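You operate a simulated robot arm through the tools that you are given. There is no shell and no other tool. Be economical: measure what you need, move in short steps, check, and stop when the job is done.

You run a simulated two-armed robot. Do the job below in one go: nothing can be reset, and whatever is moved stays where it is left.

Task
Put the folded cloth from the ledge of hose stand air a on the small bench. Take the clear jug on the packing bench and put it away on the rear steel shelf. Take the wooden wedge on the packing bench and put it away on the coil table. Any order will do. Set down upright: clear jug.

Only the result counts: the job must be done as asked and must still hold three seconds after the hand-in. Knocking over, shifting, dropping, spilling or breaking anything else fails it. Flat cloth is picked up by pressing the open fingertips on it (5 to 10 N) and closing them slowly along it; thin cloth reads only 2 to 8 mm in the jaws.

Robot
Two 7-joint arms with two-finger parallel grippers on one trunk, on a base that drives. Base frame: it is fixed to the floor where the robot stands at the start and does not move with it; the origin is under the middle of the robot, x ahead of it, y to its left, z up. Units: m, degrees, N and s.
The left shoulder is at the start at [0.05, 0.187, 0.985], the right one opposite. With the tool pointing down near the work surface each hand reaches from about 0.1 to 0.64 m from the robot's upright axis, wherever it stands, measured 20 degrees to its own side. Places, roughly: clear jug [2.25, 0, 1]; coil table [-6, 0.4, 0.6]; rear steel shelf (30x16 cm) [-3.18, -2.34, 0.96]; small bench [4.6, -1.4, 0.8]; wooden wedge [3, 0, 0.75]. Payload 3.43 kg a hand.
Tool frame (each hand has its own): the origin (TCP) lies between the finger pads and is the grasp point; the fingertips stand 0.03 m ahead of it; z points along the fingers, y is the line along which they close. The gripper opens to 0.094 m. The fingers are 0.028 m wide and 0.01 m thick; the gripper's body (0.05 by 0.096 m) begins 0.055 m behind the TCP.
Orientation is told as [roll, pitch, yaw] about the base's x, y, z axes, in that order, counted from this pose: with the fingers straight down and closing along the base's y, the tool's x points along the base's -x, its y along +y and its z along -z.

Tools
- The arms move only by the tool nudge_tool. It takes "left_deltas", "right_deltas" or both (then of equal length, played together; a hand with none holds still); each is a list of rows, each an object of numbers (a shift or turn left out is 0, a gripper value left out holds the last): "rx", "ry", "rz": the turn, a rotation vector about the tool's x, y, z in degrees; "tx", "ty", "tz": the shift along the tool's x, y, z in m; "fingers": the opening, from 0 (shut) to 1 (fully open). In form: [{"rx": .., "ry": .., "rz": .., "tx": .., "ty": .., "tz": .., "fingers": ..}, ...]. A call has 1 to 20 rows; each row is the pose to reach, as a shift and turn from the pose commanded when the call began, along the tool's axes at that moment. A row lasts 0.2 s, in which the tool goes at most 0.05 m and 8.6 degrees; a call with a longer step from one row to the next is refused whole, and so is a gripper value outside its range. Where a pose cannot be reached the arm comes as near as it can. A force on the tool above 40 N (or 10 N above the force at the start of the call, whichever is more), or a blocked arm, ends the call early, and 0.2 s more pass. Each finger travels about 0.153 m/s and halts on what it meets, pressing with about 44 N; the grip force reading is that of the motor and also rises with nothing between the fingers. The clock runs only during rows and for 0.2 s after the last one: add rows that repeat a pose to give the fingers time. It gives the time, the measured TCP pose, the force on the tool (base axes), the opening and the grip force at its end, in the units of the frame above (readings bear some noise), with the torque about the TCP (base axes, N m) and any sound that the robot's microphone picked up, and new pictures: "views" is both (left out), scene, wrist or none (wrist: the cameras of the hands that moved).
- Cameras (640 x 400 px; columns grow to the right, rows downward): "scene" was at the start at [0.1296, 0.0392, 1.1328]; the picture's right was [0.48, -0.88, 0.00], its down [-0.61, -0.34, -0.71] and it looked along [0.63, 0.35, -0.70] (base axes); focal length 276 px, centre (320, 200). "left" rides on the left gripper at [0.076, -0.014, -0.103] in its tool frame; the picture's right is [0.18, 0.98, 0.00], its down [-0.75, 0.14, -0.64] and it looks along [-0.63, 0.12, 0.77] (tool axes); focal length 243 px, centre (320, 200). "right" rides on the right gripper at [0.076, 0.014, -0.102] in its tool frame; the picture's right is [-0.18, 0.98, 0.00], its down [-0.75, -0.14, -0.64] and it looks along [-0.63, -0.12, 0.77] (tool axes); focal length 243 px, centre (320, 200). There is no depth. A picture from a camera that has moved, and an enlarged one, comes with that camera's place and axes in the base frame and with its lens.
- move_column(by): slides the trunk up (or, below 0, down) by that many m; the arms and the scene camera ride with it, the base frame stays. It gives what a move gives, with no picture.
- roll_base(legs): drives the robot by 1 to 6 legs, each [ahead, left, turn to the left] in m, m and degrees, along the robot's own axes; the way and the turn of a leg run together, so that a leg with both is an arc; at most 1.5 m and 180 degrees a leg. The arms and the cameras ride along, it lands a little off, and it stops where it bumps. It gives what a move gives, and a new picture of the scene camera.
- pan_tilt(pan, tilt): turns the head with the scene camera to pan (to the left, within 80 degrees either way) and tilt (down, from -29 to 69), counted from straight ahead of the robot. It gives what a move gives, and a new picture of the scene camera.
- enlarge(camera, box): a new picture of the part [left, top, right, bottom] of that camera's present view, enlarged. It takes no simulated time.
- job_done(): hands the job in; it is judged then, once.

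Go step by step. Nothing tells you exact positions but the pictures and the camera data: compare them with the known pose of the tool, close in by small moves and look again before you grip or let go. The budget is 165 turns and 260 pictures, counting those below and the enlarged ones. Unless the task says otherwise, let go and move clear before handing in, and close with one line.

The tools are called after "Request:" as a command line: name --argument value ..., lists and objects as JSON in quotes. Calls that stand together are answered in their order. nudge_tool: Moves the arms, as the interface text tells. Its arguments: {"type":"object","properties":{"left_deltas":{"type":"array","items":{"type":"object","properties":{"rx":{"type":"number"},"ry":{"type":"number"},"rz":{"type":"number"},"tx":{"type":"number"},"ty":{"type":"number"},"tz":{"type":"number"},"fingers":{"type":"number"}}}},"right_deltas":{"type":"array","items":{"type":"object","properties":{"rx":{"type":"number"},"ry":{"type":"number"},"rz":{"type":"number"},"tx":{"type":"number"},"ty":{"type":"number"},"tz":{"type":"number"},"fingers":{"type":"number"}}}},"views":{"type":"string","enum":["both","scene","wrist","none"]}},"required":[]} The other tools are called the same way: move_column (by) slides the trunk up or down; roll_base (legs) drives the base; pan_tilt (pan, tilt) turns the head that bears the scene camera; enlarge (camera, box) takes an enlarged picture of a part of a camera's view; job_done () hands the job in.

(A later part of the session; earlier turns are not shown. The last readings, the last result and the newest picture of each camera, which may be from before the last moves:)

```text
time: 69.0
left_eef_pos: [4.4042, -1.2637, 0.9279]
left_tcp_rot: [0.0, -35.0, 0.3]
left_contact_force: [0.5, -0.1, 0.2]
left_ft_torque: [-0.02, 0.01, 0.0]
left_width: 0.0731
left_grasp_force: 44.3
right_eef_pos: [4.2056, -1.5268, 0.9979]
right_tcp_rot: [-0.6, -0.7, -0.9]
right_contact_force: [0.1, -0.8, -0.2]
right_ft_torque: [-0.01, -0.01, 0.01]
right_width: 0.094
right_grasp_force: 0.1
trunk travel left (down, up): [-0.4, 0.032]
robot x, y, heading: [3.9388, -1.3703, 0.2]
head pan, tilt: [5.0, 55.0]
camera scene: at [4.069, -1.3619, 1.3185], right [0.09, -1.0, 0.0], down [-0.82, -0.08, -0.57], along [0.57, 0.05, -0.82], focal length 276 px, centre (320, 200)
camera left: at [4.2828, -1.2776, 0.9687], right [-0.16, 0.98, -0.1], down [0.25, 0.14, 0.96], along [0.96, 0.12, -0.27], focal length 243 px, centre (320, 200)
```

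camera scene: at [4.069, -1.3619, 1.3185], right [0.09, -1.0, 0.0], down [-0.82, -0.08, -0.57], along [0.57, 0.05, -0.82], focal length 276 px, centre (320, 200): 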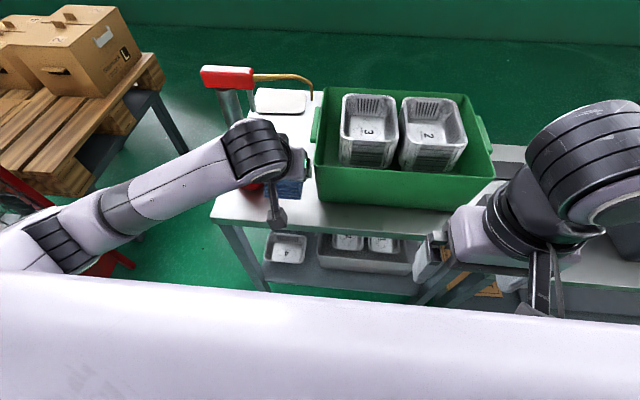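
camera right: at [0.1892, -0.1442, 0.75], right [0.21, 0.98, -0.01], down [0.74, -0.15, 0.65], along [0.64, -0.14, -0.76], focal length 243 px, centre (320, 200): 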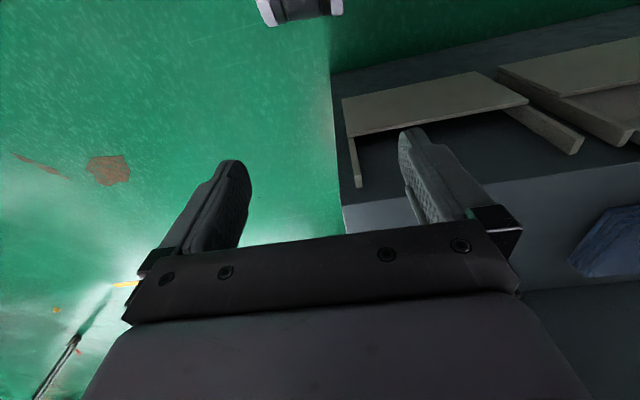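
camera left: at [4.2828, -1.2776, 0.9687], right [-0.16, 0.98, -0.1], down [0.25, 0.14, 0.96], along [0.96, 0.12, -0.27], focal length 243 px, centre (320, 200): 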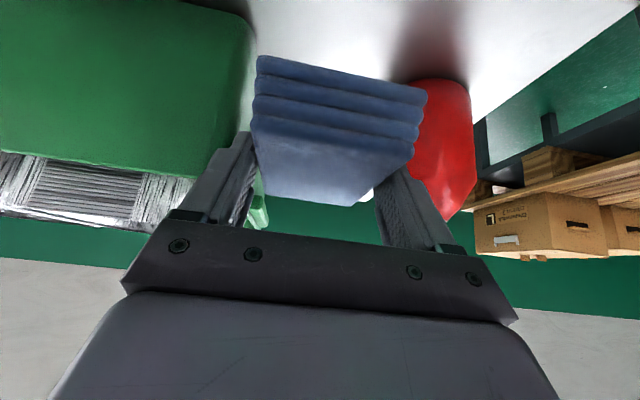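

The gap is confirmed: tray corner y≈−1.324, bottle edge ≈−1.19. Descending straight to just above the surface.

Request:
nudge_tool --left_deltas '[{"ty": 0.005, "tx": 0.0172, "tz": 0.0246}, {"ty": 0.005, "tx": 0.0344, "tz": 0.0491}, {"ty": 0.005, "tx": 0.043, "tz": 0.0614}, {"ty": 0.005, "tx": 0.0453, "tz": 0.0647}]' --views "wrist"

```text
time: 70.0
left_eef_pos: [4.4053, -1.2577, 0.8508]
left_tcp_rot: [0.0, -34.9, 0.4]
left_contact_force: [1.0, -0.5, -0.1]
left_ft_torque: [-0.03, 0.01, 0.0]
left_width: 0.0731
left_grasp_force: 43.4
right_eef_pos: [4.205, -1.5278, 0.9976]
right_tcp_rot: [-0.7, -0.8, -0.9]
right_contact_force: [-0.2, 0.2, -0.9]
right_ft_torque: [0.03, -0.01, -0.01]
right_width: 0.0939
right_grasp_force: 0.0
trunk travel left (down, up): [-0.4, 0.032]
robot x, y, heading: [3.9358, -1.3672, 0.7]
head pan, tilt: [5.0, 55.0]
camera left: at [4.2836, -1.2723, 0.8903], right [-0.16, 0.98, -0.1], down [0.25, 0.14, 0.96], along [0.96, 0.13, -0.27], focal length 243 px, centre (320, 200)
```

left: 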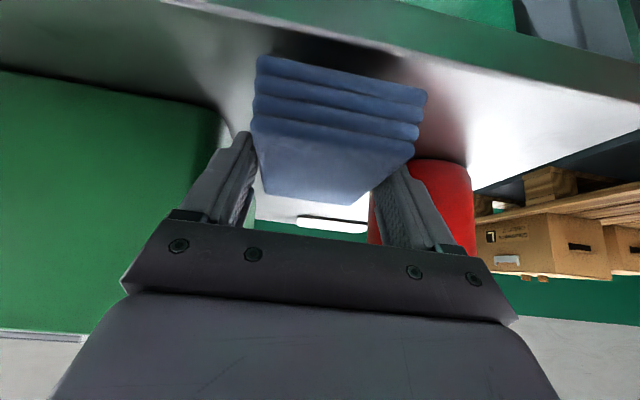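

Still clear on both sides. I'll ease down until it touches.

Request:
nudge_tool --left_deltas '[{"tx": 0.0023, "tz": 0.0033}, {"tx": 0.0046, "tz": 0.0066}]' --views "none"

```text
time: 70.6
left_eef_pos: [4.4054, -1.2573, 0.8431]
left_tcp_rot: [0.0, -34.9, 0.4]
left_contact_force: [-0.8, 1.0, -0.8]
left_ft_torque: [0.02, -0.02, 0.01]
left_width: 0.073
left_grasp_force: 43.7
right_eef_pos: [4.205, -1.5285, 0.999]
right_tcp_rot: [-0.6, -0.9, -1.0]
right_contact_force: [0.7, 0.4, 0.0]
right_ft_torque: [-0.02, -0.03, 0.0]
right_width: 0.0938
right_grasp_force: 0.1
trunk travel left (down, up): [-0.4, 0.032]
robot x, y, heading: [3.9356, -1.3708, 0.6]
head pan, tilt: [5.0, 55.0]
```

Request:
nudge_tool --left_deltas '[{"tx": 0.0023, "tz": 0.0033}]' --views "none"

Request:
nudge_tool --left_deltas '[{"tx": 0.0017, "tz": 0.0025}]' --views "wrist"

```text
time: 71.0
left_eef_pos: [4.4069, -1.2576, 0.8403]
left_tcp_rot: [0.1, -35.0, 0.4]
left_contact_force: [-0.4, 0.4, -0.3]
left_ft_torque: [-0.03, 0.03, -0.01]
left_width: 0.0731
left_grasp_force: 44.6
right_eef_pos: [4.205, -1.5269, 0.9985]
right_tcp_rot: [-0.6, -0.9, -0.9]
right_contact_force: [-0.2, -1.0, 0.5]
right_ft_torque: [-0.04, -0.01, -0.03]
right_width: 0.0943
right_grasp_force: 0.1
trunk travel left (down, up): [-0.4, 0.032]
robot x, y, heading: [3.9391, -1.3702, 0.4]
head pan, tilt: [5.0, 55.0]
```

```text
time: 71.4
left_eef_pos: [4.4069, -1.2581, 0.837]
left_tcp_rot: [0.0, -35.0, 0.4]
left_contact_force: [-0.2, 0.4, -1.0]
left_ft_torque: [-0.01, 0.01, 0.01]
left_width: 0.073
left_grasp_force: 44.3
right_eef_pos: [4.2057, -1.5278, 0.9987]
right_tcp_rot: [-0.6, -0.9, -0.9]
right_contact_force: [0.4, 1.8, -0.3]
right_ft_torque: [0.02, 0.03, 0.01]
right_width: 0.094
right_grasp_force: 0.1
trunk travel left (down, up): [-0.4, 0.032]
robot x, y, heading: [3.9379, -1.3697, 0.6]
head pan, tilt: [5.0, 55.0]
camera left: at [4.285, -1.2726, 0.8762], right [-0.16, 0.98, -0.11], down [0.25, 0.14, 0.96], along [0.96, 0.13, -0.27], focal length 243 px, centre (320, 200)
```

left: 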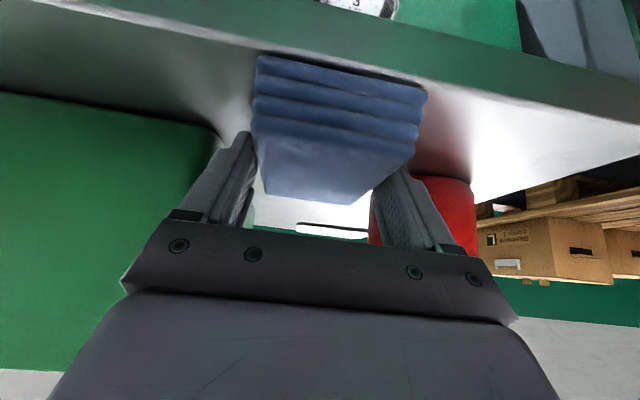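

Still a sliver of gap under the cloth. Continuing.

Request:
nudge_tool --left_deltas '[{"tx": 0.0017, "tz": 0.0025}]' --views "none"

Request:
nudge_tool --left_deltas '[{"tx": 0.0017, "tz": 0.0025}]' --views "none"

Request:
nudge_tool --left_deltas '[{"tx": 0.0011, "tz": 0.0016}]' --views "wrist"

```text
time: 71.8
left_eef_pos: [4.4052, -1.2569, 0.8346]
left_tcp_rot: [-0.1, -35.3, 0.5]
left_contact_force: [-0.8, 1.6, 6.8]
left_ft_torque: [-0.05, -0.13, -0.03]
left_width: 0.0728
left_grasp_force: 43.7
right_eef_pos: [4.2052, -1.528, 0.998]
right_tcp_rot: [-0.6, -0.9, -0.9]
right_contact_force: [-0.5, 0.2, 0.3]
right_ft_torque: [0.01, -0.01, 0.0]
right_width: 0.0939
right_grasp_force: 0.0
trunk travel left (down, up): [-0.4, 0.032]
robot x, y, heading: [3.9404, -1.3718, 0.7]
head pan, tilt: [5.0, 55.0]
```

```text
time: 72.2
left_eef_pos: [4.4068, -1.2581, 0.8348]
left_tcp_rot: [0.0, -35.5, 0.7]
left_contact_force: [-2.7, 3.5, 27.1]
left_ft_torque: [0.28, 0.87, -0.03]
left_width: 0.0731
left_grasp_force: 44.4
right_eef_pos: [4.2037, -1.5263, 0.9981]
right_tcp_rot: [-0.6, -1.1, -0.9]
right_contact_force: [0.4, 0.1, 0.6]
right_ft_torque: [0.01, 0.03, 0.0]
right_width: 0.0936
right_grasp_force: 0.0
trunk travel left (down, up): [-0.4, 0.032]
robot x, y, heading: [3.9418, -1.369, 0.3]
head pan, tilt: [5.0, 55.0]
```

```text
time: 72.6
left_eef_pos: [4.4096, -1.2582, 0.8367]
left_tcp_rot: [-0.1, -36.1, 0.4]
left_contact_force: [-3.3, 1.7, 14.2]
left_ft_torque: [0.19, 0.79, -0.01]
left_width: 0.0728
left_grasp_force: 44.5
right_eef_pos: [4.205, -1.5269, 0.9987]
right_tcp_rot: [-0.6, -0.8, -0.9]
right_contact_force: [0.2, 0.0, 0.1]
right_ft_torque: [0.02, 0.03, -0.01]
right_width: 0.0943
right_grasp_force: 0.1
trunk travel left (down, up): [-0.4, 0.032]
robot x, y, heading: [3.94, -1.3672, 0.6]
head pan, tilt: [5.0, 55.0]
stopped in row 1 (left hand): the force on the tool passed its limit at 41 N (the readings are from after the stop); the commanded pose is now the measured one
camera left: at [4.2864, -1.2728, 0.8728], right [-0.16, 0.98, -0.11], down [0.23, 0.15, 0.96], along [0.96, 0.12, -0.25], focal length 243 px, centre (320, 200)
```

left: 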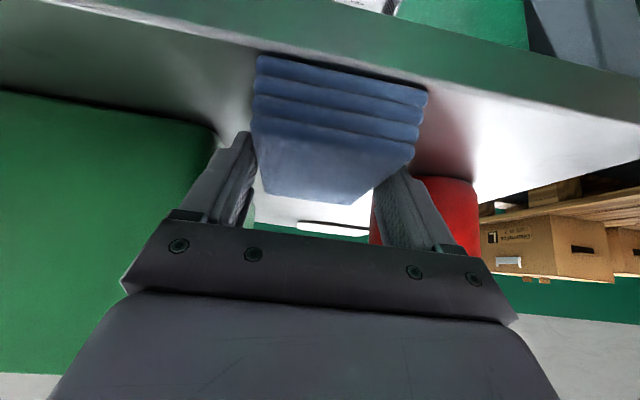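

It's touching the bench. Opening part-way and lifting clear.

Request:
nudge_tool --left_deltas '[{"fingers": 0.84}, {"fingers": 0.9}, {"fingers": 0.9}]' --views "wrist"

```text
time: 73.4
left_eef_pos: [4.4076, -1.2594, 0.8333]
left_tcp_rot: [-0.1, -35.8, 0.5]
left_contact_force: [-1.1, -2.5, 3.2]
left_ft_torque: [0.05, 0.02, 0.08]
left_width: 0.083
left_grasp_force: 0.0
right_eef_pos: [4.2049, -1.5276, 0.9984]
right_tcp_rot: [-0.6, -1.0, -0.9]
right_contact_force: [-0.2, 0.1, 0.4]
right_ft_torque: [0.02, -0.01, 0.0]
right_width: 0.0938
right_grasp_force: 0.0
trunk travel left (down, up): [-0.4, 0.032]
robot x, y, heading: [3.9372, -1.3699, 0.6]
head pan, tilt: [5.0, 55.0]
camera left: at [4.2861, -1.2725, 0.871], right [-0.16, 0.98, -0.11], down [0.24, 0.14, 0.96], along [0.96, 0.13, -0.26], focal length 243 px, centre (320, 200)
```

left: 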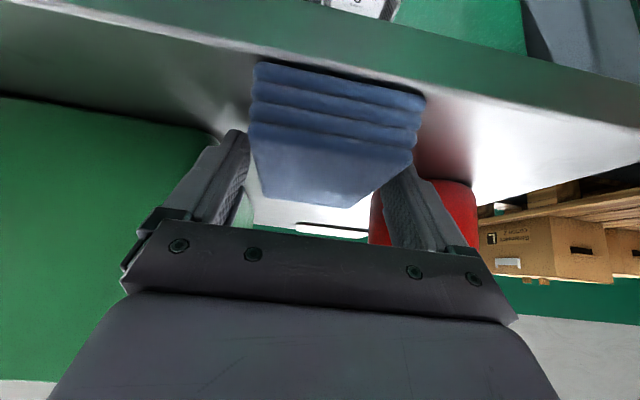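

The +y finger still touches, so I'll shift 4 mm that way, then withdraw along the tool axis.

Request:
nudge_tool --left_deltas '[{"ty": 0.003}, {"ty": 0.003, "tz": -0.015}, {"ty": 0.003, "tz": -0.045}, {"ty": 0.003, "tz": -0.09}, {"ty": 0.003, "tz": -0.13}]'

```text
time: 74.6
left_eef_pos: [4.3327, -1.2543, 0.9404]
left_tcp_rot: [-0.1, -35.6, 0.4]
left_contact_force: [0.6, -0.3, -0.4]
left_ft_torque: [-0.03, 0.01, 0.03]
left_width: 0.0847
left_grasp_force: 0.0
right_eef_pos: [4.2047, -1.5266, 0.9981]
right_tcp_rot: [-0.6, -0.9, -0.9]
right_contact_force: [0.1, 0.7, -0.2]
right_ft_torque: [0.02, 0.04, 0.0]
right_width: 0.0942
right_grasp_force: 0.0
trunk travel left (down, up): [-0.4, 0.032]
robot x, y, heading: [3.9388, -1.3709, 0.4]
head pan, tilt: [5.0, 55.0]
camera scene: at [4.0684, -1.3618, 1.3185], right [0.09, -1.0, 0.0], down [-0.82, -0.08, -0.57], along [0.57, 0.05, -0.82], focal length 276 px, centre (320, 200)
camera left: at [4.2099, -1.2687, 0.9789], right [-0.16, 0.98, -0.11], down [0.24, 0.14, 0.96], along [0.96, 0.13, -0.26], focal length 243 px, centre (320, 200)
```

scene: 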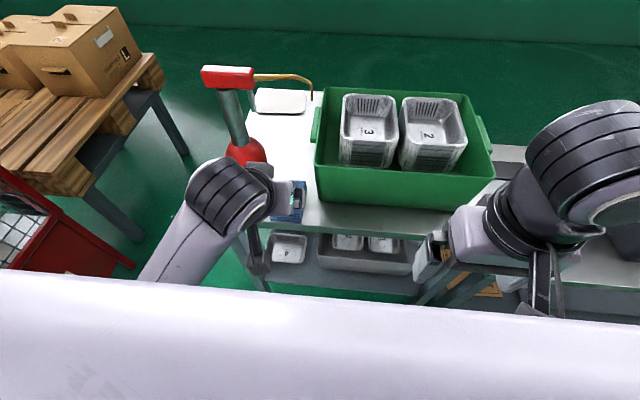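
left: 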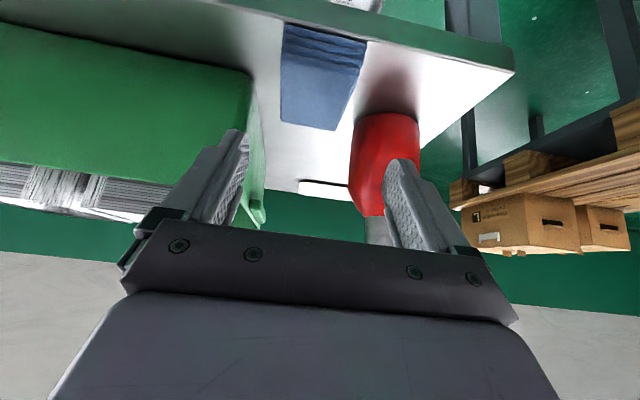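

The cloth is placed. Now I'll back off and turn to face the packing bench.

Request:
roll_base --legs '[[-0.95, 0, 0], [0, 0, 89.5]]'

Request:
pan_tilt --pan 0 --tilt 25

```text
time: 83.5
left_eef_pos: [2.8692, -0.9862, 0.9414]
left_tcp_rot: [-0.1, -35.7, 92.7]
left_contact_force: [-0.3, 0.1, 0.1]
left_ft_torque: [0.01, -0.01, 0.01]
left_width: 0.0847
left_grasp_force: 0.1
right_eef_pos: [3.1452, -1.1037, 0.9976]
right_tcp_rot: [-0.6, -1.0, 91.1]
right_contact_force: [-0.1, 0.7, -0.1]
right_ft_torque: [-0.01, -0.03, -0.03]
right_width: 0.0938
right_grasp_force: 0.2
trunk travel left (down, up): [-0.4, 0.032]
robot x, y, heading: [2.9981, -1.3774, 92.5]
head pan, tilt: [5.0, 55.0]
camera scene: at [2.9844, -1.2461, 1.3185], right [0.99, 0.13, 0.0], down [0.11, -0.81, -0.57], along [-0.07, 0.57, -0.82], focal length 276 px, centre (320, 200)
```

scene: 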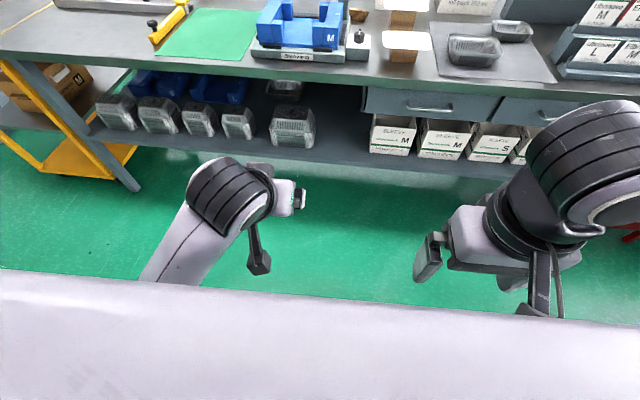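

```text
time: 84.4
left_eef_pos: [2.8692, -0.9862, 0.9401]
left_tcp_rot: [-0.1, -35.7, 92.7]
left_contact_force: [-0.1, -0.8, -0.4]
left_ft_torque: [-0.01, 0.0, 0.0]
left_width: 0.0846
left_grasp_force: 0.0
right_eef_pos: [3.1456, -1.1035, 0.9989]
right_tcp_rot: [-0.6, -0.9, 91.1]
right_contact_force: [0.0, -1.0, -0.4]
right_ft_torque: [-0.03, -0.01, 0.0]
right_width: 0.0938
right_grasp_force: 0.2
trunk travel left (down, up): [-0.4, 0.032]
robot x, y, heading: [2.9978, -1.3742, 92.6]
head pan, tilt: [0.0, 25.0]
camera scene: at [2.9899, -1.2256, 1.3624], right [1.0, 0.04, 0.0], down [0.02, -0.42, -0.91], along [-0.04, 0.91, -0.42], focal length 276 px, centre (320, 200)
```

scene: 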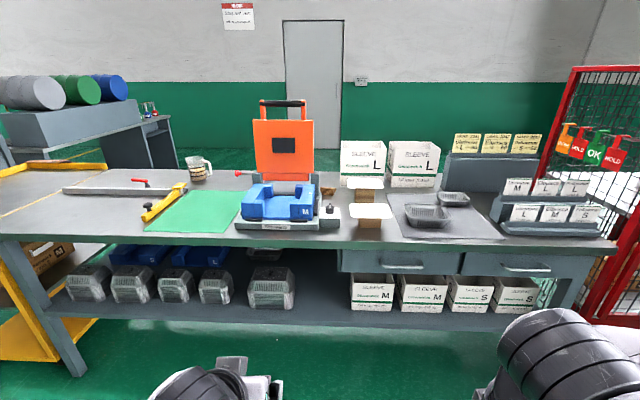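

Request:
enlarge --camera "scene" --box '[240, 160, 400, 260]'

Request:
enlarge --camera "scene" --box '[140, 140, 260, 220]'

```text
4.00 times, centred on (320, 210) of scene
camera zoom: at [2.9899, -1.2256, 1.3624], right [1.0, 0.04, 0.0], down [0.02, -0.42, -0.91], along [-0.04, 0.91, -0.42], focal length 1104 px, centre (320, 160)
```

zoom: 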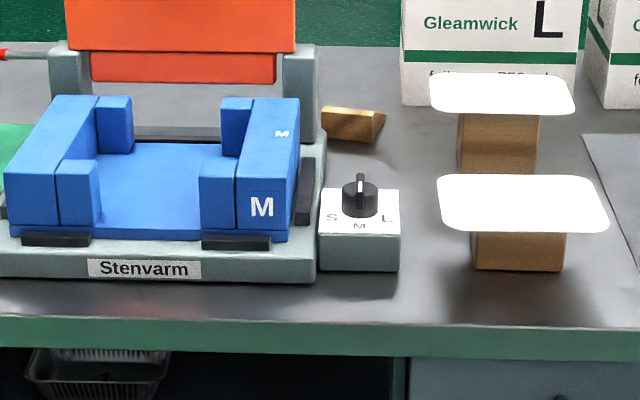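

```text
5.00 times, centred on (200, 180) of scene
camera zoom: at [2.9899, -1.2256, 1.3624], right [1.0, 0.04, 0.0], down [0.02, -0.42, -0.91], along [-0.04, 0.91, -0.42], focal length 1380 px, centre (920, 300)
```

zoom: 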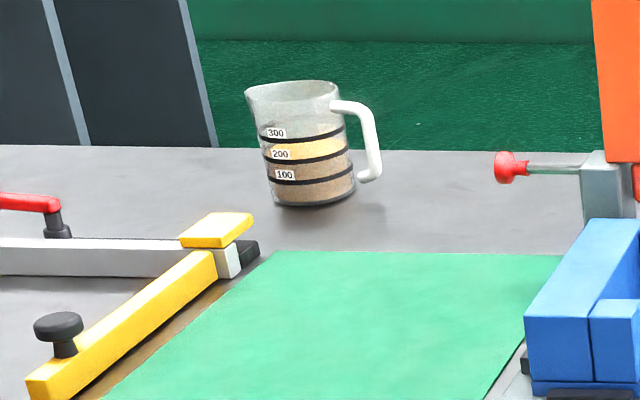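

I see the wooden wedge between the press's knob box and the sleeve boxes, and the partly filled jug farther left near the bench's back edge. I'll move closer to triangulate.

Request:
roll_base --legs '[[0.45, 0, -2.5]]'

Request:
enlarge --camera "scene" --box '[240, 170, 400, 270]'

```text
time: 87.2
left_eef_pos: [2.8781, -0.5231, 0.9395]
left_tcp_rot: [0.0, -35.7, 89.9]
left_contact_force: [0.7, 0.7, -0.5]
left_ft_torque: [-0.02, 0.04, 0.01]
left_width: 0.0847
left_grasp_force: 0.0
right_eef_pos: [3.1487, -0.6537, 0.9971]
right_tcp_rot: [-0.6, -0.8, 88.4]
right_contact_force: [0.2, 0.2, 0.2]
right_ft_torque: [0.01, -0.02, 0.02]
right_width: 0.0941
right_grasp_force: 0.0
trunk travel left (down, up): [-0.4, 0.032]
robot x, y, heading: [2.9876, -0.9181, 89.8]
head pan, tilt: [0.0, 25.0]
camera scene: at [2.9885, -0.7674, 1.3624], right [1.0, -0.01, 0.0], down [0.0, -0.42, -0.91], along [0.0, 0.91, -0.42], focal length 276 px, centre (320, 200)
```

scene: 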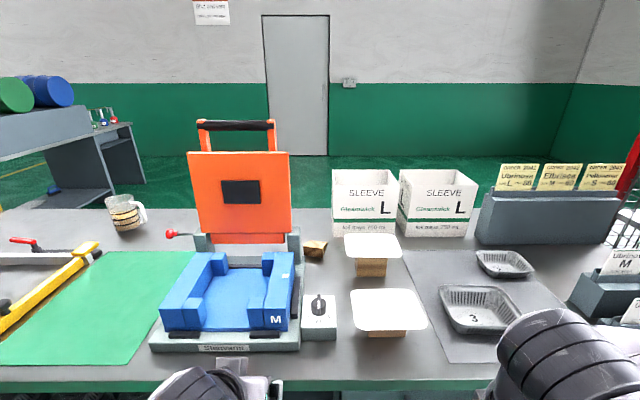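

```text
4.00 times, centred on (320, 220) of scene
camera zoom: at [2.9885, -0.7674, 1.3624], right [1.0, -0.01, 0.0], down [0.0, -0.42, -0.91], along [0.0, 0.91, -0.42], focal length 1104 px, centre (320, 120)
```

zoom: 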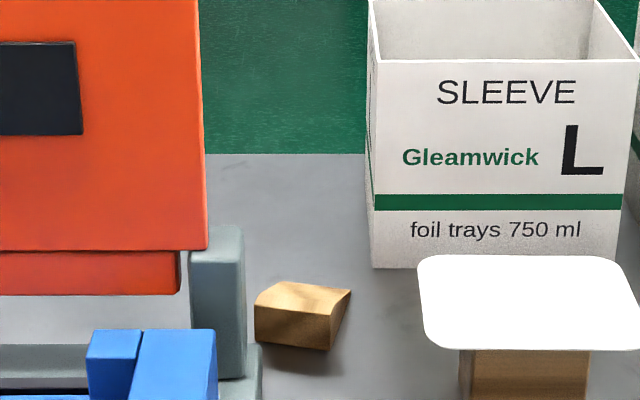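

Triangulated: bench top z≈0.855, front edge y≈−0.45, back edge y≈+0.245. The wedge is at about (2.977, −0.035), turned ~14° clockwise, and the jug is at about (2.30, 0.09). I'll move in so the left arm faces the wedge squarely and use a tilted reach.

Request:
roll_base --legs '[[0.11, -0.16, 0]]'

Request:
pan_tilt --pan 12 --tilt 38

Request:
enlarge --camera "left" --box '[160, 80, 480, 280]'

```text
time: 89.2
left_eef_pos: [3.0391, -0.4156, 0.9409]
left_tcp_rot: [-0.1, -35.7, 89.8]
left_contact_force: [0.1, 0.5, 0.5]
left_ft_torque: [-0.02, -0.03, -0.01]
left_width: 0.0845
left_grasp_force: 0.1
right_eef_pos: [3.3096, -0.5457, 0.9981]
right_tcp_rot: [-0.6, -0.9, 88.4]
right_contact_force: [0.6, 0.1, -0.3]
right_ft_torque: [0.01, -0.01, -0.01]
right_width: 0.0936
right_grasp_force: 0.0
trunk travel left (down, up): [-0.4, 0.032]
robot x, y, heading: [3.1494, -0.8113, 89.4]
head pan, tilt: [0.0, 25.0]
camera scene: at [3.1488, -0.6599, 1.3624], right [1.0, -0.01, 0.0], down [0.0, -0.42, -0.91], along [0.01, 0.91, -0.42], focal length 276 px, centre (320, 200)
```

scene: 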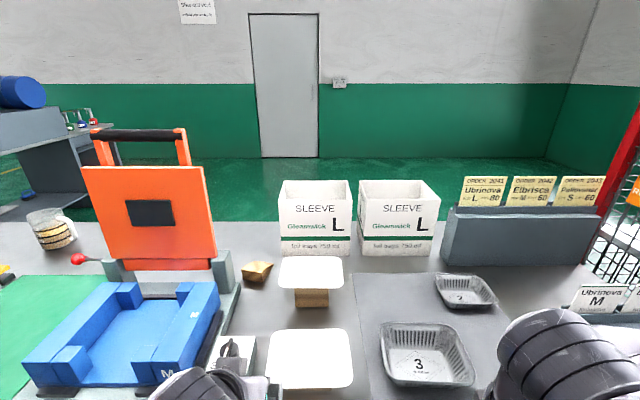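

```text
time: 90.0
left_eef_pos: [3.0389, -0.4145, 0.9408]
left_tcp_rot: [-0.1, -35.7, 89.8]
left_contact_force: [0.2, 0.0, 0.0]
left_ft_torque: [0.0, 0.03, -0.05]
left_width: 0.0848
left_grasp_force: 0.1
right_eef_pos: [3.3087, -0.5457, 0.9982]
right_tcp_rot: [-0.6, -1.0, 88.5]
right_contact_force: [0.5, 0.5, -0.1]
right_ft_torque: [0.0, -0.02, -0.02]
right_width: 0.0941
right_grasp_force: 0.0
trunk travel left (down, up): [-0.4, 0.032]
robot x, y, heading: [3.1432, -0.8123, 89.5]
head pan, tilt: [12.0, 38.0]
camera scene: at [3.1306, -0.6677, 1.3422], right [0.98, 0.2, 0.0], down [0.12, -0.6, -0.79], along [-0.16, 0.77, -0.62], focal length 276 px, centre (320, 200)
```

scene: 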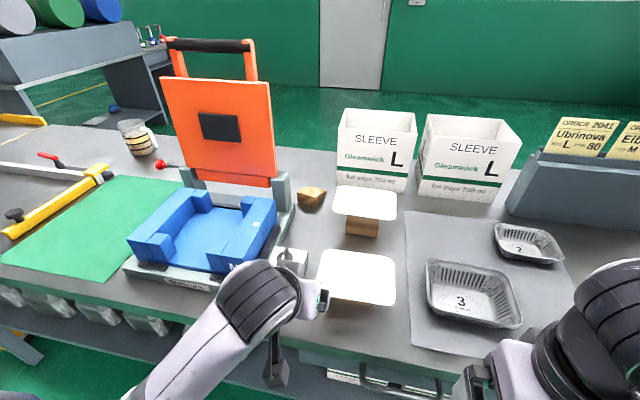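

```text
2.00 times, centred on (320, 180) of left
camera zoom: at [3.0521, -0.5363, 0.9786], right [-0.98, -0.14, -0.11], down [-0.14, 0.24, 0.96], along [-0.11, 0.96, -0.26], focal length 485 px, centre (320, 240)
```

zoom: 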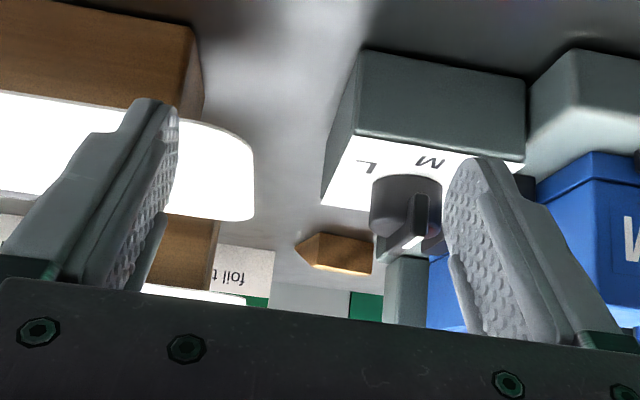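

Lifting the left hand, then extending it toward a hover over the wedge to see how far it reaches.

Request:
nudge_tool --left_deltas '[{"tx": -0.029, "tz": -0.04}, {"tx": -0.0583, "tz": -0.0812}, {"tx": -0.095, "tz": -0.055, "ty": 0.01}, {"tx": -0.131, "tz": -0.0287, "ty": 0.02}, {"tx": -0.168, "tz": -0.0024, "ty": 0.03}, {"tx": -0.2045, "tz": 0.0238, "ty": 0.04}, {"tx": -0.241, "tz": 0.05, "ty": 0.05}, {"tx": -0.2776, "tz": 0.0763, "ty": 0.05, "fingers": 0.9}]'

```text
refused: row 2 steps farther than a row can; nothing moved
```

Request:
nudge_tool --left_deltas '[{"tx": -0.0276, "tz": -0.0385}, {"tx": -0.0553, "tz": -0.077}, {"tx": -0.09, "tz": -0.052, "ty": 0.01}, {"tx": -0.125, "tz": -0.0267, "ty": 0.02}, {"tx": -0.16, "tz": -0.0014, "ty": 0.03}, {"tx": -0.195, "tz": 0.0238, "ty": 0.04}, {"tx": -0.23, "tz": 0.049, "ty": 0.05}, {"tx": -0.265, "tz": 0.0743, "ty": 0.05}]'

```text
time: 90.6
left_eef_pos: [2.9592, -0.4046, 0.9844]
left_tcp_rot: [20.0, -34.2, 82.4]
left_contact_force: [0.2, -0.3, -0.4]
left_ft_torque: [-0.01, 0.01, 0.0]
left_width: 0.0848
left_grasp_force: 0.0
left hand out of reach, approached as far as the arm can: row 2, 3
right_eef_pos: [3.3102, -0.5452, 0.9992]
right_tcp_rot: [-0.5, -0.9, 88.3]
right_contact_force: [0.1, -0.2, -0.7]
right_ft_torque: [0.01, 0.03, -0.02]
right_width: 0.094
right_grasp_force: 0.1
trunk travel left (down, up): [-0.4, 0.032]
robot x, y, heading: [3.145, -0.8094, 89.6]
head pan, tilt: [12.0, 38.0]
stopped in row 3 (left hand): the arm was blocked; the commanded pose is now the measured one
camera scene: at [3.1311, -0.6677, 1.3421], right [0.98, 0.2, 0.0], down [0.12, -0.6, -0.79], along [-0.16, 0.77, -0.62], focal length 276 px, centre (320, 200)
camera left: at [2.9912, -0.5236, 1.0173], right [-0.96, -0.21, 0.17], down [0.12, 0.24, 0.96], along [-0.25, 0.95, -0.21], focal length 243 px, centre (320, 200)
```

scene: 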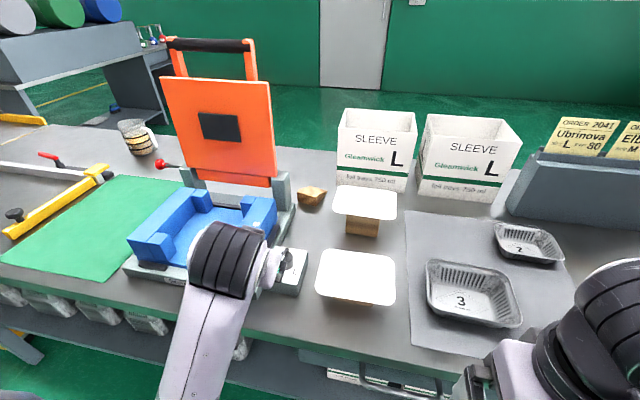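
left: 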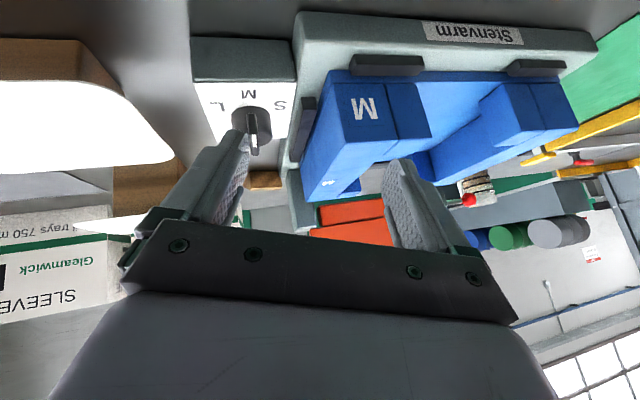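

The arm jammed in a folded configuration and the wrist twisted. I'll straighten the hand while moving it forward, where it has room.

Request:
nudge_tool --left_deltas '[{"tx": -0.039, "ty": -0.0036, "tz": 0.0138, "rx": 4.8, "ry": -2.3, "rz": 0.6}, {"tx": -0.078, "ty": -0.0072, "tz": 0.0276, "rx": 9.6, "ry": -4.7, "rz": 1.2}, {"tx": -0.116, "ty": -0.011, "tz": 0.0414, "rx": 14.5, "ry": -7, "rz": 1.9}, {"tx": -0.155, "ty": -0.0144, "tz": 0.0552, "rx": 19.3, "ry": -9.4, "rz": 2.5}, {"tx": -0.194, "ty": -0.018, "tz": 0.069, "rx": 24.1, "ry": -11.7, "rz": 3.1}]'

```text
time: 91.8
left_eef_pos: [2.9805, -0.2038, 1.037]
left_tcp_rot: [-0.1, -45.2, 75.7]
left_contact_force: [0.4, 0.4, -0.4]
left_ft_torque: [-0.01, -0.01, 0.01]
left_width: 0.0847
left_grasp_force: 0.0
right_eef_pos: [3.3104, -0.5465, 0.9979]
right_tcp_rot: [-0.6, -0.8, 88.3]
right_contact_force: [0.5, -0.1, 0.9]
right_ft_torque: [-0.02, -0.02, -0.03]
right_width: 0.0939
right_grasp_force: 0.0
trunk travel left (down, up): [-0.4, 0.032]
robot x, y, heading: [3.1502, -0.8096, 89.8]
head pan, tilt: [12.0, 38.0]
camera scene: at [3.1306, -0.6674, 1.3421], right [0.98, 0.2, 0.0], down [0.12, -0.6, -0.79], along [-0.16, 0.77, -0.62], focal length 276 px, centre (320, 200)
camera left: at [2.9618, -0.3294, 1.0536], right [-0.98, 0.12, -0.13], down [-0.12, 0.11, 0.99], along [0.13, 0.99, -0.09], focal length 243 px, centre (320, 200)
```

scene: 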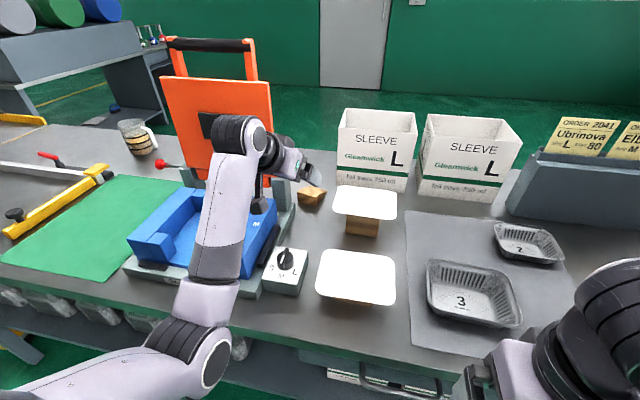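
left: 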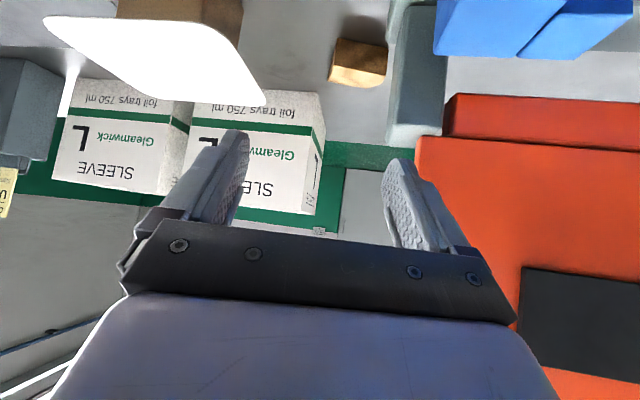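

Request:
enlarge --camera "left" --box '[300, 10, 460, 110]'

```text
4.00 times, centred on (380, 60) of left
camera zoom: at [2.9618, -0.3294, 1.0536], right [-0.98, 0.12, -0.13], down [-0.12, 0.11, 0.99], along [0.13, 0.99, -0.09], focal length 970 px, centre (80, 760)
```

zoom: 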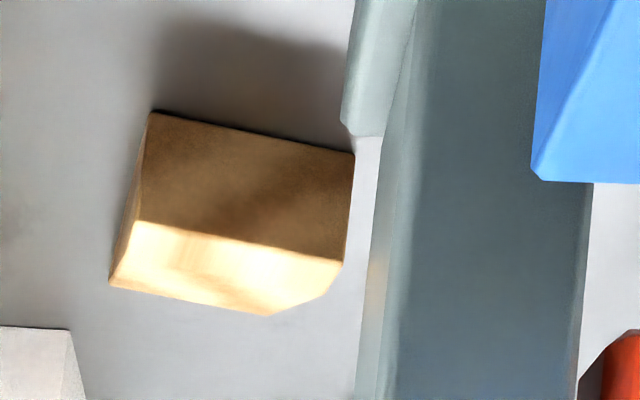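

Request:
enlarge --camera "scene" --box '[250, 150, 378, 230]'

```text
5.00 times, centred on (314, 190) of scene
camera zoom: at [3.1306, -0.6674, 1.3421], right [0.98, 0.2, 0.0], down [0.12, -0.6, -0.79], along [-0.16, 0.77, -0.62], focal length 1380 px, centre (350, 250)
```

zoom: 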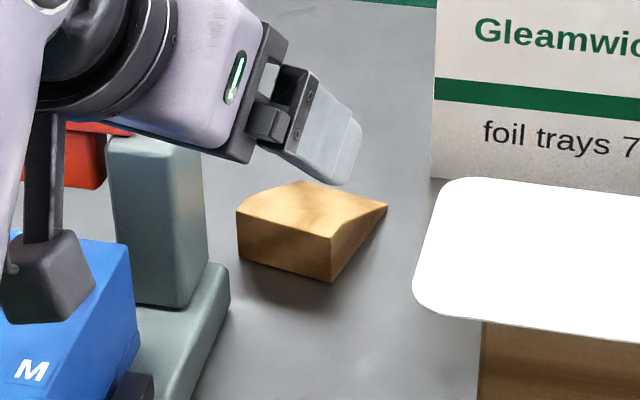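

The press post and base plate sit right in front of the wedge, so a tilted front grasp won't fit. The wedge and the jug are both better reached from the bench's back side, so I'll back out and check the routes around.

Request:
roll_base --legs '[[-0.4, 0, 0]]'

Request:
nudge_tool --left_deltas '[{"ry": 8, "tz": -0.02}, {"ry": 16, "tz": -0.04}, {"ry": 24, "tz": -0.05}, {"ry": 32, "tz": -0.05}]' --views "none"

Request:
pan_tilt --pan 75 --tilt 15

Request:
pan_tilt --pan -70 --tilt 15

```text
time: 94.3
left_eef_pos: [2.9775, -0.6094, 1.0358]
left_tcp_rot: [0.0, -45.1, 75.6]
left_contact_force: [0.6, 0.1, 0.2]
left_ft_torque: [0.01, -0.02, 0.0]
left_width: 0.0846
left_grasp_force: 0.0
right_eef_pos: [3.3086, -0.9513, 0.9991]
right_tcp_rot: [-0.6, -0.9, 88.2]
right_contact_force: [-0.1, 0.4, -0.9]
right_ft_torque: [0.04, -0.04, -0.01]
right_width: 0.094
right_grasp_force: 0.0
trunk travel left (down, up): [-0.4, 0.032]
robot x, y, heading: [3.1481, -1.2117, 89.3]
head pan, tilt: [12.0, 38.0]
camera scene: at [3.1282, -1.073, 1.3422], right [0.98, 0.2, 0.0], down [0.12, -0.6, -0.79], along [-0.16, 0.77, -0.62], focal length 276 px, centre (320, 200)
```

scene: 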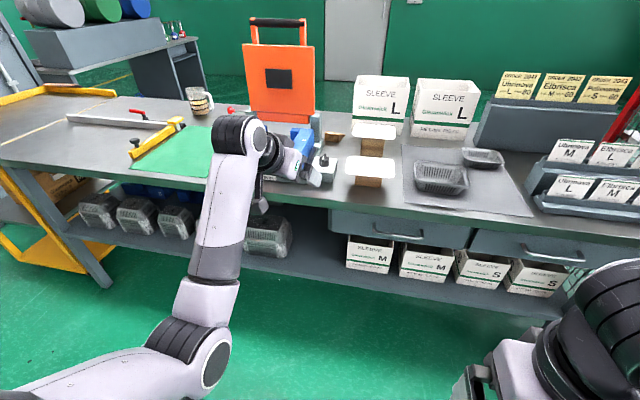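

```text
time: 95.3
left_eef_pos: [2.9681, -0.6432, 1.0714]
left_tcp_rot: [-0.1, -12.8, 75.7]
left_contact_force: [-0.8, -0.6, -0.5]
left_ft_torque: [-0.02, 0.01, -0.03]
left_width: 0.0844
left_grasp_force: 0.0
right_eef_pos: [3.3078, -0.951, 0.9978]
right_tcp_rot: [-0.7, -1.0, 88.3]
right_contact_force: [0.0, 0.0, 0.2]
right_ft_torque: [0.03, 0.01, 0.0]
right_width: 0.094
right_grasp_force: 0.0
trunk travel left (down, up): [-0.4, 0.032]
robot x, y, heading: [3.1476, -1.2218, 89.4]
head pan, tilt: [12.0, 38.0]
```

```text
time: 96.7
left_eef_pos: [2.9675, -0.644, 1.0718]
left_tcp_rot: [-0.1, -13.3, 75.7]
left_contact_force: [-0.9, -0.7, 0.2]
left_ft_torque: [0.0, -0.04, 0.0]
left_width: 0.0846
left_grasp_force: 0.0
right_eef_pos: [3.3089, -0.9513, 0.9985]
right_tcp_rot: [-0.6, -0.9, 88.2]
right_contact_force: [-0.6, 0.0, 0.1]
right_ft_torque: [-0.01, 0.01, 0.01]
right_width: 0.0941
right_grasp_force: 0.1
trunk travel left (down, up): [-0.4, 0.032]
robot x, y, heading: [3.1422, -1.2132, 89.5]
head pan, tilt: [75.0, 15.0]
camera scene: at [3.0555, -1.1322, 1.3787], right [0.27, 0.96, 0.0], down [0.25, -0.07, -0.97], along [-0.93, 0.26, -0.26], focal length 276 px, centre (320, 200)
```

scene: 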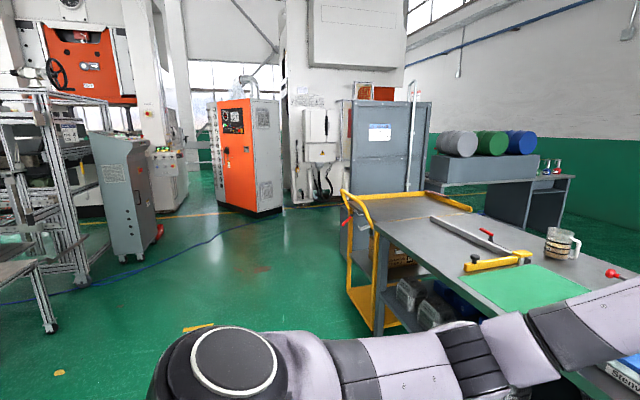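

```text
time: 98.9
left_eef_pos: [2.9673, -0.6439, 1.0717]
left_tcp_rot: [0.0, -13.2, 75.7]
left_contact_force: [0.2, -0.5, -0.1]
left_ft_torque: [-0.02, -0.02, 0.03]
left_width: 0.0849
left_grasp_force: 0.0
right_eef_pos: [3.3078, -0.9499, 0.9981]
right_tcp_rot: [-0.6, -0.9, 88.2]
right_contact_force: [0.2, 0.7, 0.2]
right_ft_torque: [0.0, 0.0, -0.02]
right_width: 0.0942
right_grasp_force: 0.1
trunk travel left (down, up): [-0.4, 0.032]
robot x, y, heading: [3.1439, -1.219, 89.7]
head pan, tilt: [-70.0, 15.0]
camera scene: at [3.2335, -1.1258, 1.3787], right [0.34, -0.94, 0.0], down [-0.24, -0.09, -0.97], along [0.91, 0.32, -0.26], focal length 276 px, centre (320, 200)
```

scene: 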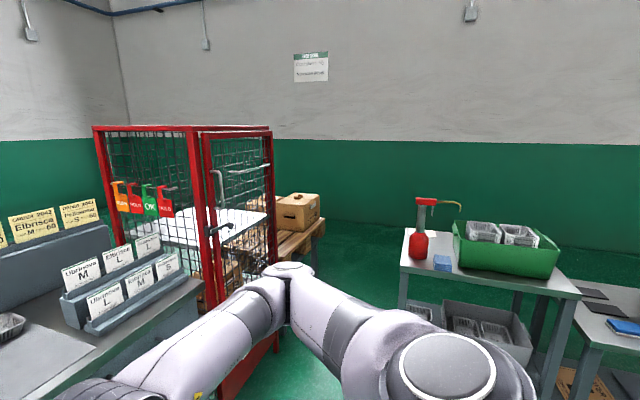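

Both direct gaps next to the bench look only about 0.56 m wide. The wide route runs west past the hose stand, north around the drum counter, then back east behind the bench, and I need to go west later anyway. Going that way.

Request:
roll_base --legs '[[0, 0, 90.3], [1.45, 0, 0], [1.45, 0, 0], [0.9, 0, 0], [0, 0, -90]]'

Request:
pan_tilt --pan 0 --tilt 20

Request:
pan_tilt --pan 65 --tilt 20

```text
time: 122.7
left_eef_pos: [-1.2735, -1.1892, 1.0734]
left_tcp_rot: [0.6, -11.5, 145.3]
left_contact_force: [9.5, -5.7, 5.6]
left_ft_torque: [0.19, -0.32, -0.57]
left_width: 0.0852
left_grasp_force: 0.3
right_eef_pos: [-0.8663, -0.9701, 0.9992]
right_tcp_rot: [-0.8, -1.0, 157.6]
right_contact_force: [-0.1, -0.4, -0.1]
right_ft_torque: [0.02, 0.02, 0.01]
right_width: 0.094
right_grasp_force: 0.1
trunk travel left (down, up): [-0.4, 0.032]
robot x, y, heading: [-0.6764, -1.2187, 158.9]
head pan, tilt: [-70.0, 15.0]
stopped in leg 5: the force on the tool passed its limit at 112 N (the readings are from after the stop); the commanded pose is now the measured one
camera scene: at [-0.7292, -1.1012, 1.3789], right [1.0, -0.02, 0.0], down [-0.01, -0.26, -0.97], along [0.02, 0.97, -0.26], focal length 276 px, centre (320, 200)
```

scene: 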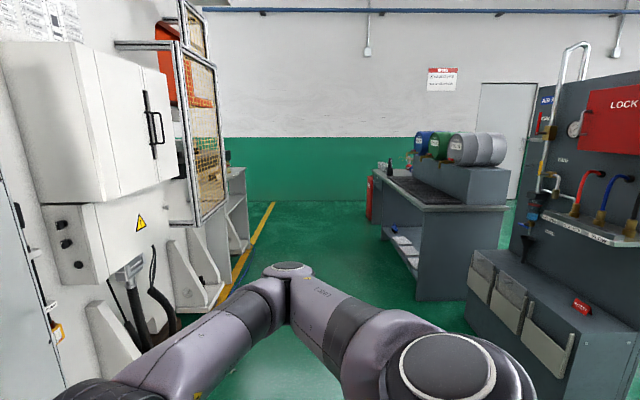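

```text
time: 124.1
left_eef_pos: [-1.271, -1.1891, 1.0734]
left_tcp_rot: [0.7, -11.6, 145.4]
left_contact_force: [13.0, -7.5, 7.1]
left_ft_torque: [0.12, -0.43, -0.83]
left_width: 0.0849
left_grasp_force: 0.3
right_eef_pos: [-0.8659, -0.9704, 0.999]
right_tcp_rot: [-0.7, -1.0, 157.4]
right_contact_force: [-0.1, 0.3, -0.3]
right_ft_torque: [0.0, -0.03, 0.0]
right_width: 0.0941
right_grasp_force: 0.1
trunk travel left (down, up): [-0.4, 0.032]
robot x, y, heading: [-0.681, -1.2135, 158.7]
head pan, tilt: [0.0, 20.0]
camera scene: at [-0.8173, -1.1613, 1.3709], right [0.36, 0.93, 0.0], down [0.32, -0.12, -0.94], along [-0.88, 0.34, -0.34], focal length 276 px, centre (320, 200)
```

scene: 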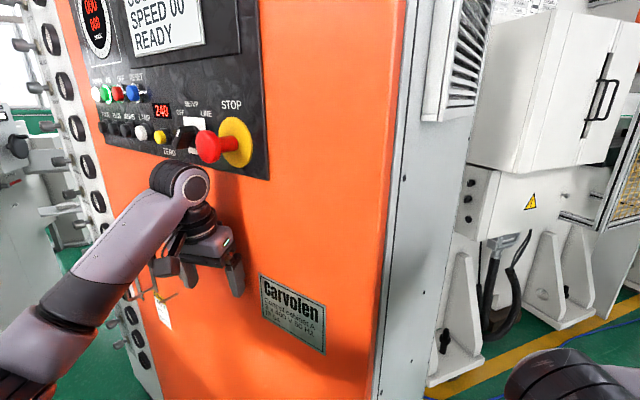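

```text
time: 125.5
left_eef_pos: [-1.2737, -1.1908, 1.0733]
left_tcp_rot: [0.7, -11.5, 145.4]
left_contact_force: [12.8, -8.9, 3.1]
left_ft_torque: [-0.06, -0.4, -0.75]
left_width: 0.0845
left_grasp_force: 0.1
right_eef_pos: [-0.8665, -0.971, 0.9972]
right_tcp_rot: [-0.7, -1.0, 157.5]
right_contact_force: [-0.4, -0.3, 0.7]
right_ft_torque: [0.01, -0.01, -0.02]
right_width: 0.0941
right_grasp_force: 0.1
trunk travel left (down, up): [-0.4, 0.032]
robot x, y, heading: [-0.6786, -1.2177, 158.8]
head pan, tilt: [65.0, 20.0]
camera scene: at [-0.798, -1.2594, 1.3707], right [-0.69, 0.72, 0.0], down [0.24, 0.24, -0.94], along [-0.68, -0.65, -0.34], focal length 276 px, centre (320, 200)
```

scene: 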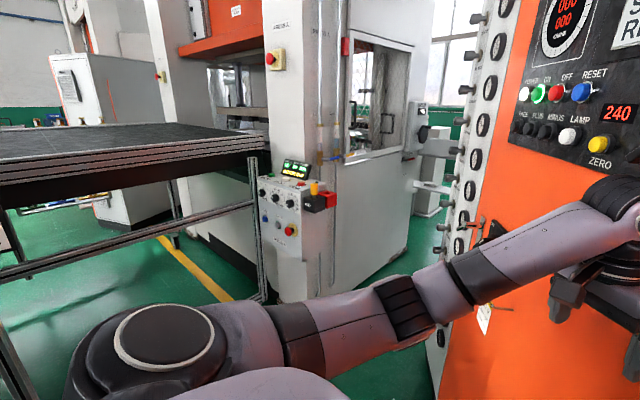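

The left hand brushed a fixed orange cabinet while turning. Backing off straight, then folding the left hand in.

Request:
roll_base --legs '[[-0.45, 0, 0], [0, 0, -69]]'

Request:
nudge_tool --left_deltas '[{"tx": 0.03, "tz": 0.03, "ry": 4}, {"tx": 0.06, "tz": 0.06, "ry": 8}, {"tx": 0.09, "tz": 0.09, "ry": 12}, {"tx": 0.12, "tz": 0.12, "ry": 12}, {"tx": 0.15, "tz": 0.12, "ry": 12}, {"tx": 0.18, "tz": 0.12, "ry": 12}]' --views "none"

Request:
pan_tilt --pan 0 --tilt 20

```text
time: 131.2
left_eef_pos: [-0.4516, -0.8119, 1.0717]
left_tcp_rot: [0.7, -11.5, 77.0]
left_contact_force: [-0.4, 0.2, -0.1]
left_ft_torque: [0.0, -0.01, 0.02]
left_width: 0.0848
left_grasp_force: 0.0
right_eef_pos: [-0.0966, -1.1084, 0.998]
right_tcp_rot: [-0.6, -0.9, 89.0]
right_contact_force: [0.6, -0.3, 0.2]
right_ft_torque: [-0.01, 0.01, -0.01]
right_width: 0.094
right_grasp_force: 0.0
trunk travel left (down, up): [-0.4, 0.032]
robot x, y, heading: [-0.2588, -1.3736, 90.3]
head pan, tilt: [65.0, 20.0]
camera scene: at [-0.3419, -1.2789, 1.3706], right [0.42, 0.91, 0.0], down [0.31, -0.14, -0.94], along [-0.85, 0.39, -0.34], focal length 276 px, centre (320, 200)
```

scene: 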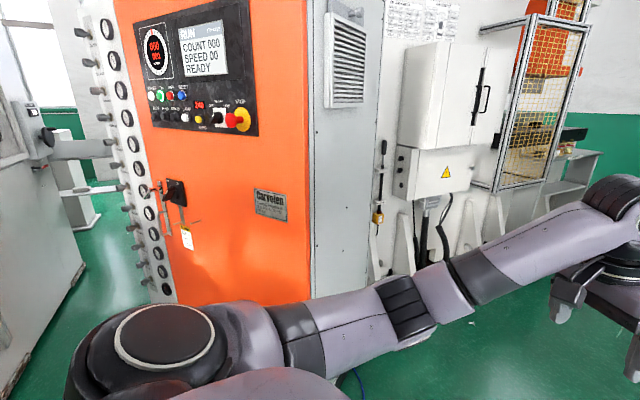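

```text
time: 132.6
left_eef_pos: [-0.4877, -0.9599, 0.9187]
left_tcp_rot: [0.7, 0.4, 76.9]
left_contact_force: [0.6, -0.5, 0.6]
left_ft_torque: [0.0, -0.01, -0.03]
left_width: 0.0846
left_grasp_force: 0.0
right_eef_pos: [-0.0971, -1.1084, 0.9982]
right_tcp_rot: [-0.6, -1.0, 88.9]
right_contact_force: [0.2, -0.2, 1.1]
right_ft_torque: [-0.01, -0.02, -0.03]
right_width: 0.0939
right_grasp_force: 0.2
trunk travel left (down, up): [-0.4, 0.032]
robot x, y, heading: [-0.256, -1.3762, 90.4]
head pan, tilt: [65.0, 20.0]
```

```text
time: 133.9
left_eef_pos: [-0.4869, -0.9588, 0.9189]
left_tcp_rot: [0.5, 0.4, 77.0]
left_contact_force: [-0.2, 0.3, -0.3]
left_ft_torque: [-0.02, -0.06, -0.01]
left_width: 0.0846
left_grasp_force: 0.1
right_eef_pos: [-0.0975, -1.1082, 0.9977]
right_tcp_rot: [-0.7, -0.9, 89.1]
right_contact_force: [0.2, -0.6, 0.1]
right_ft_torque: [0.0, -0.01, -0.03]
right_width: 0.094
right_grasp_force: 0.0
trunk travel left (down, up): [-0.4, 0.032]
robot x, y, heading: [-0.2559, -1.3752, 90.3]
head pan, tilt: [0.0, 20.0]
camera scene: at [-0.258, -1.2246, 1.3706], right [1.0, 0.01, 0.0], down [0.0, -0.34, -0.94], along [-0.01, 0.94, -0.34], focal length 276 px, centre (320, 200)
```

scene: 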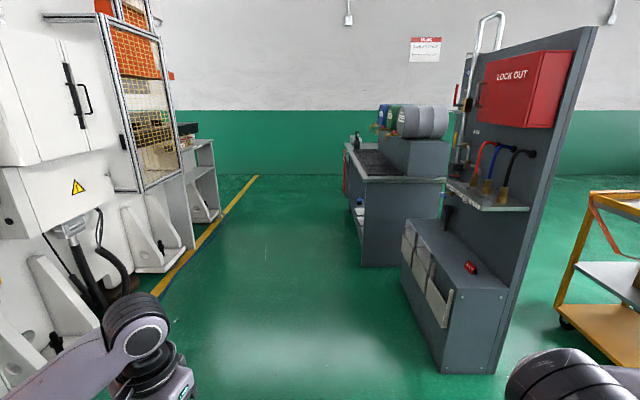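

The lane north between the machine and the counter is wide. Driving up it.

Request:
roll_base --legs '[[1.4, 0.3, 0], [1.4, 0, 0], [0.8, 0, 0]]'

Request:
pan_tilt --pan -60 --tilt 25

```text
time: 151.6
left_eef_pos: [-0.8364, 2.6496, 0.9197]
left_tcp_rot: [0.6, 0.5, 76.7]
left_contact_force: [-0.1, 0.2, -0.4]
left_ft_torque: [0.0, 0.03, -0.01]
left_width: 0.0845
left_grasp_force: 0.0
right_eef_pos: [-0.4485, 2.5008, 0.9979]
right_tcp_rot: [-0.8, -0.9, 88.7]
right_contact_force: [-0.3, 0.0, 0.4]
right_ft_torque: [0.02, 0.01, -0.02]
right_width: 0.0942
right_grasp_force: 0.1
trunk travel left (down, up): [-0.4, 0.032]
robot x, y, heading: [-0.6076, 2.2353, 90.1]
head pan, tilt: [0.0, 20.0]
camera scene: at [-0.6088, 2.3852, 1.3705], right [1.0, 0.0, 0.0], down [0.0, -0.34, -0.94], along [0.0, 0.94, -0.34], focal length 276 px, centre (320, 200)
```

scene: 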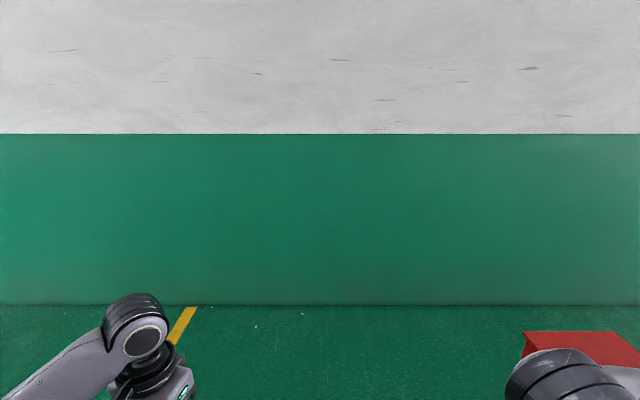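

```text
time: 152.9
left_eef_pos: [-0.8379, 2.6507, 0.9187]
left_tcp_rot: [0.6, 0.5, 76.7]
left_contact_force: [0.2, 0.2, -0.8]
left_ft_torque: [0.0, -0.02, 0.01]
left_width: 0.0846
left_grasp_force: 0.0
right_eef_pos: [-0.4488, 2.4998, 0.9981]
right_tcp_rot: [-0.7, -1.0, 88.6]
right_contact_force: [0.4, -0.4, -0.2]
right_ft_torque: [-0.02, 0.03, 0.02]
right_width: 0.094
right_grasp_force: 0.0
trunk travel left (down, up): [-0.4, 0.032]
robot x, y, heading: [-0.6068, 2.2366, 90.0]
head pan, tilt: [-60.0, 25.0]
camera scene: at [-0.529, 2.3381, 1.3625], right [0.5, -0.86, 0.0], down [-0.37, -0.21, -0.91], along [0.78, 0.46, -0.42], focal length 276 px, centre (320, 200)
```

scene: 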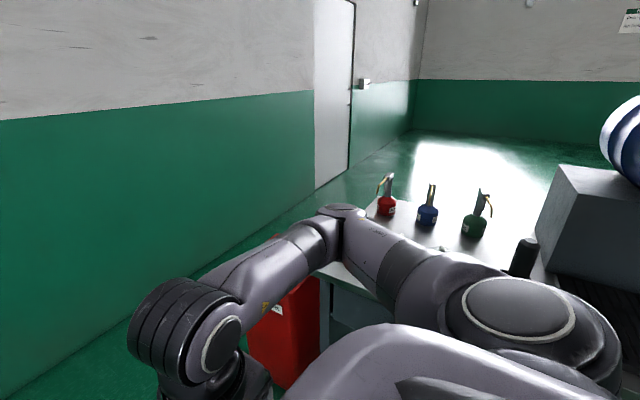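

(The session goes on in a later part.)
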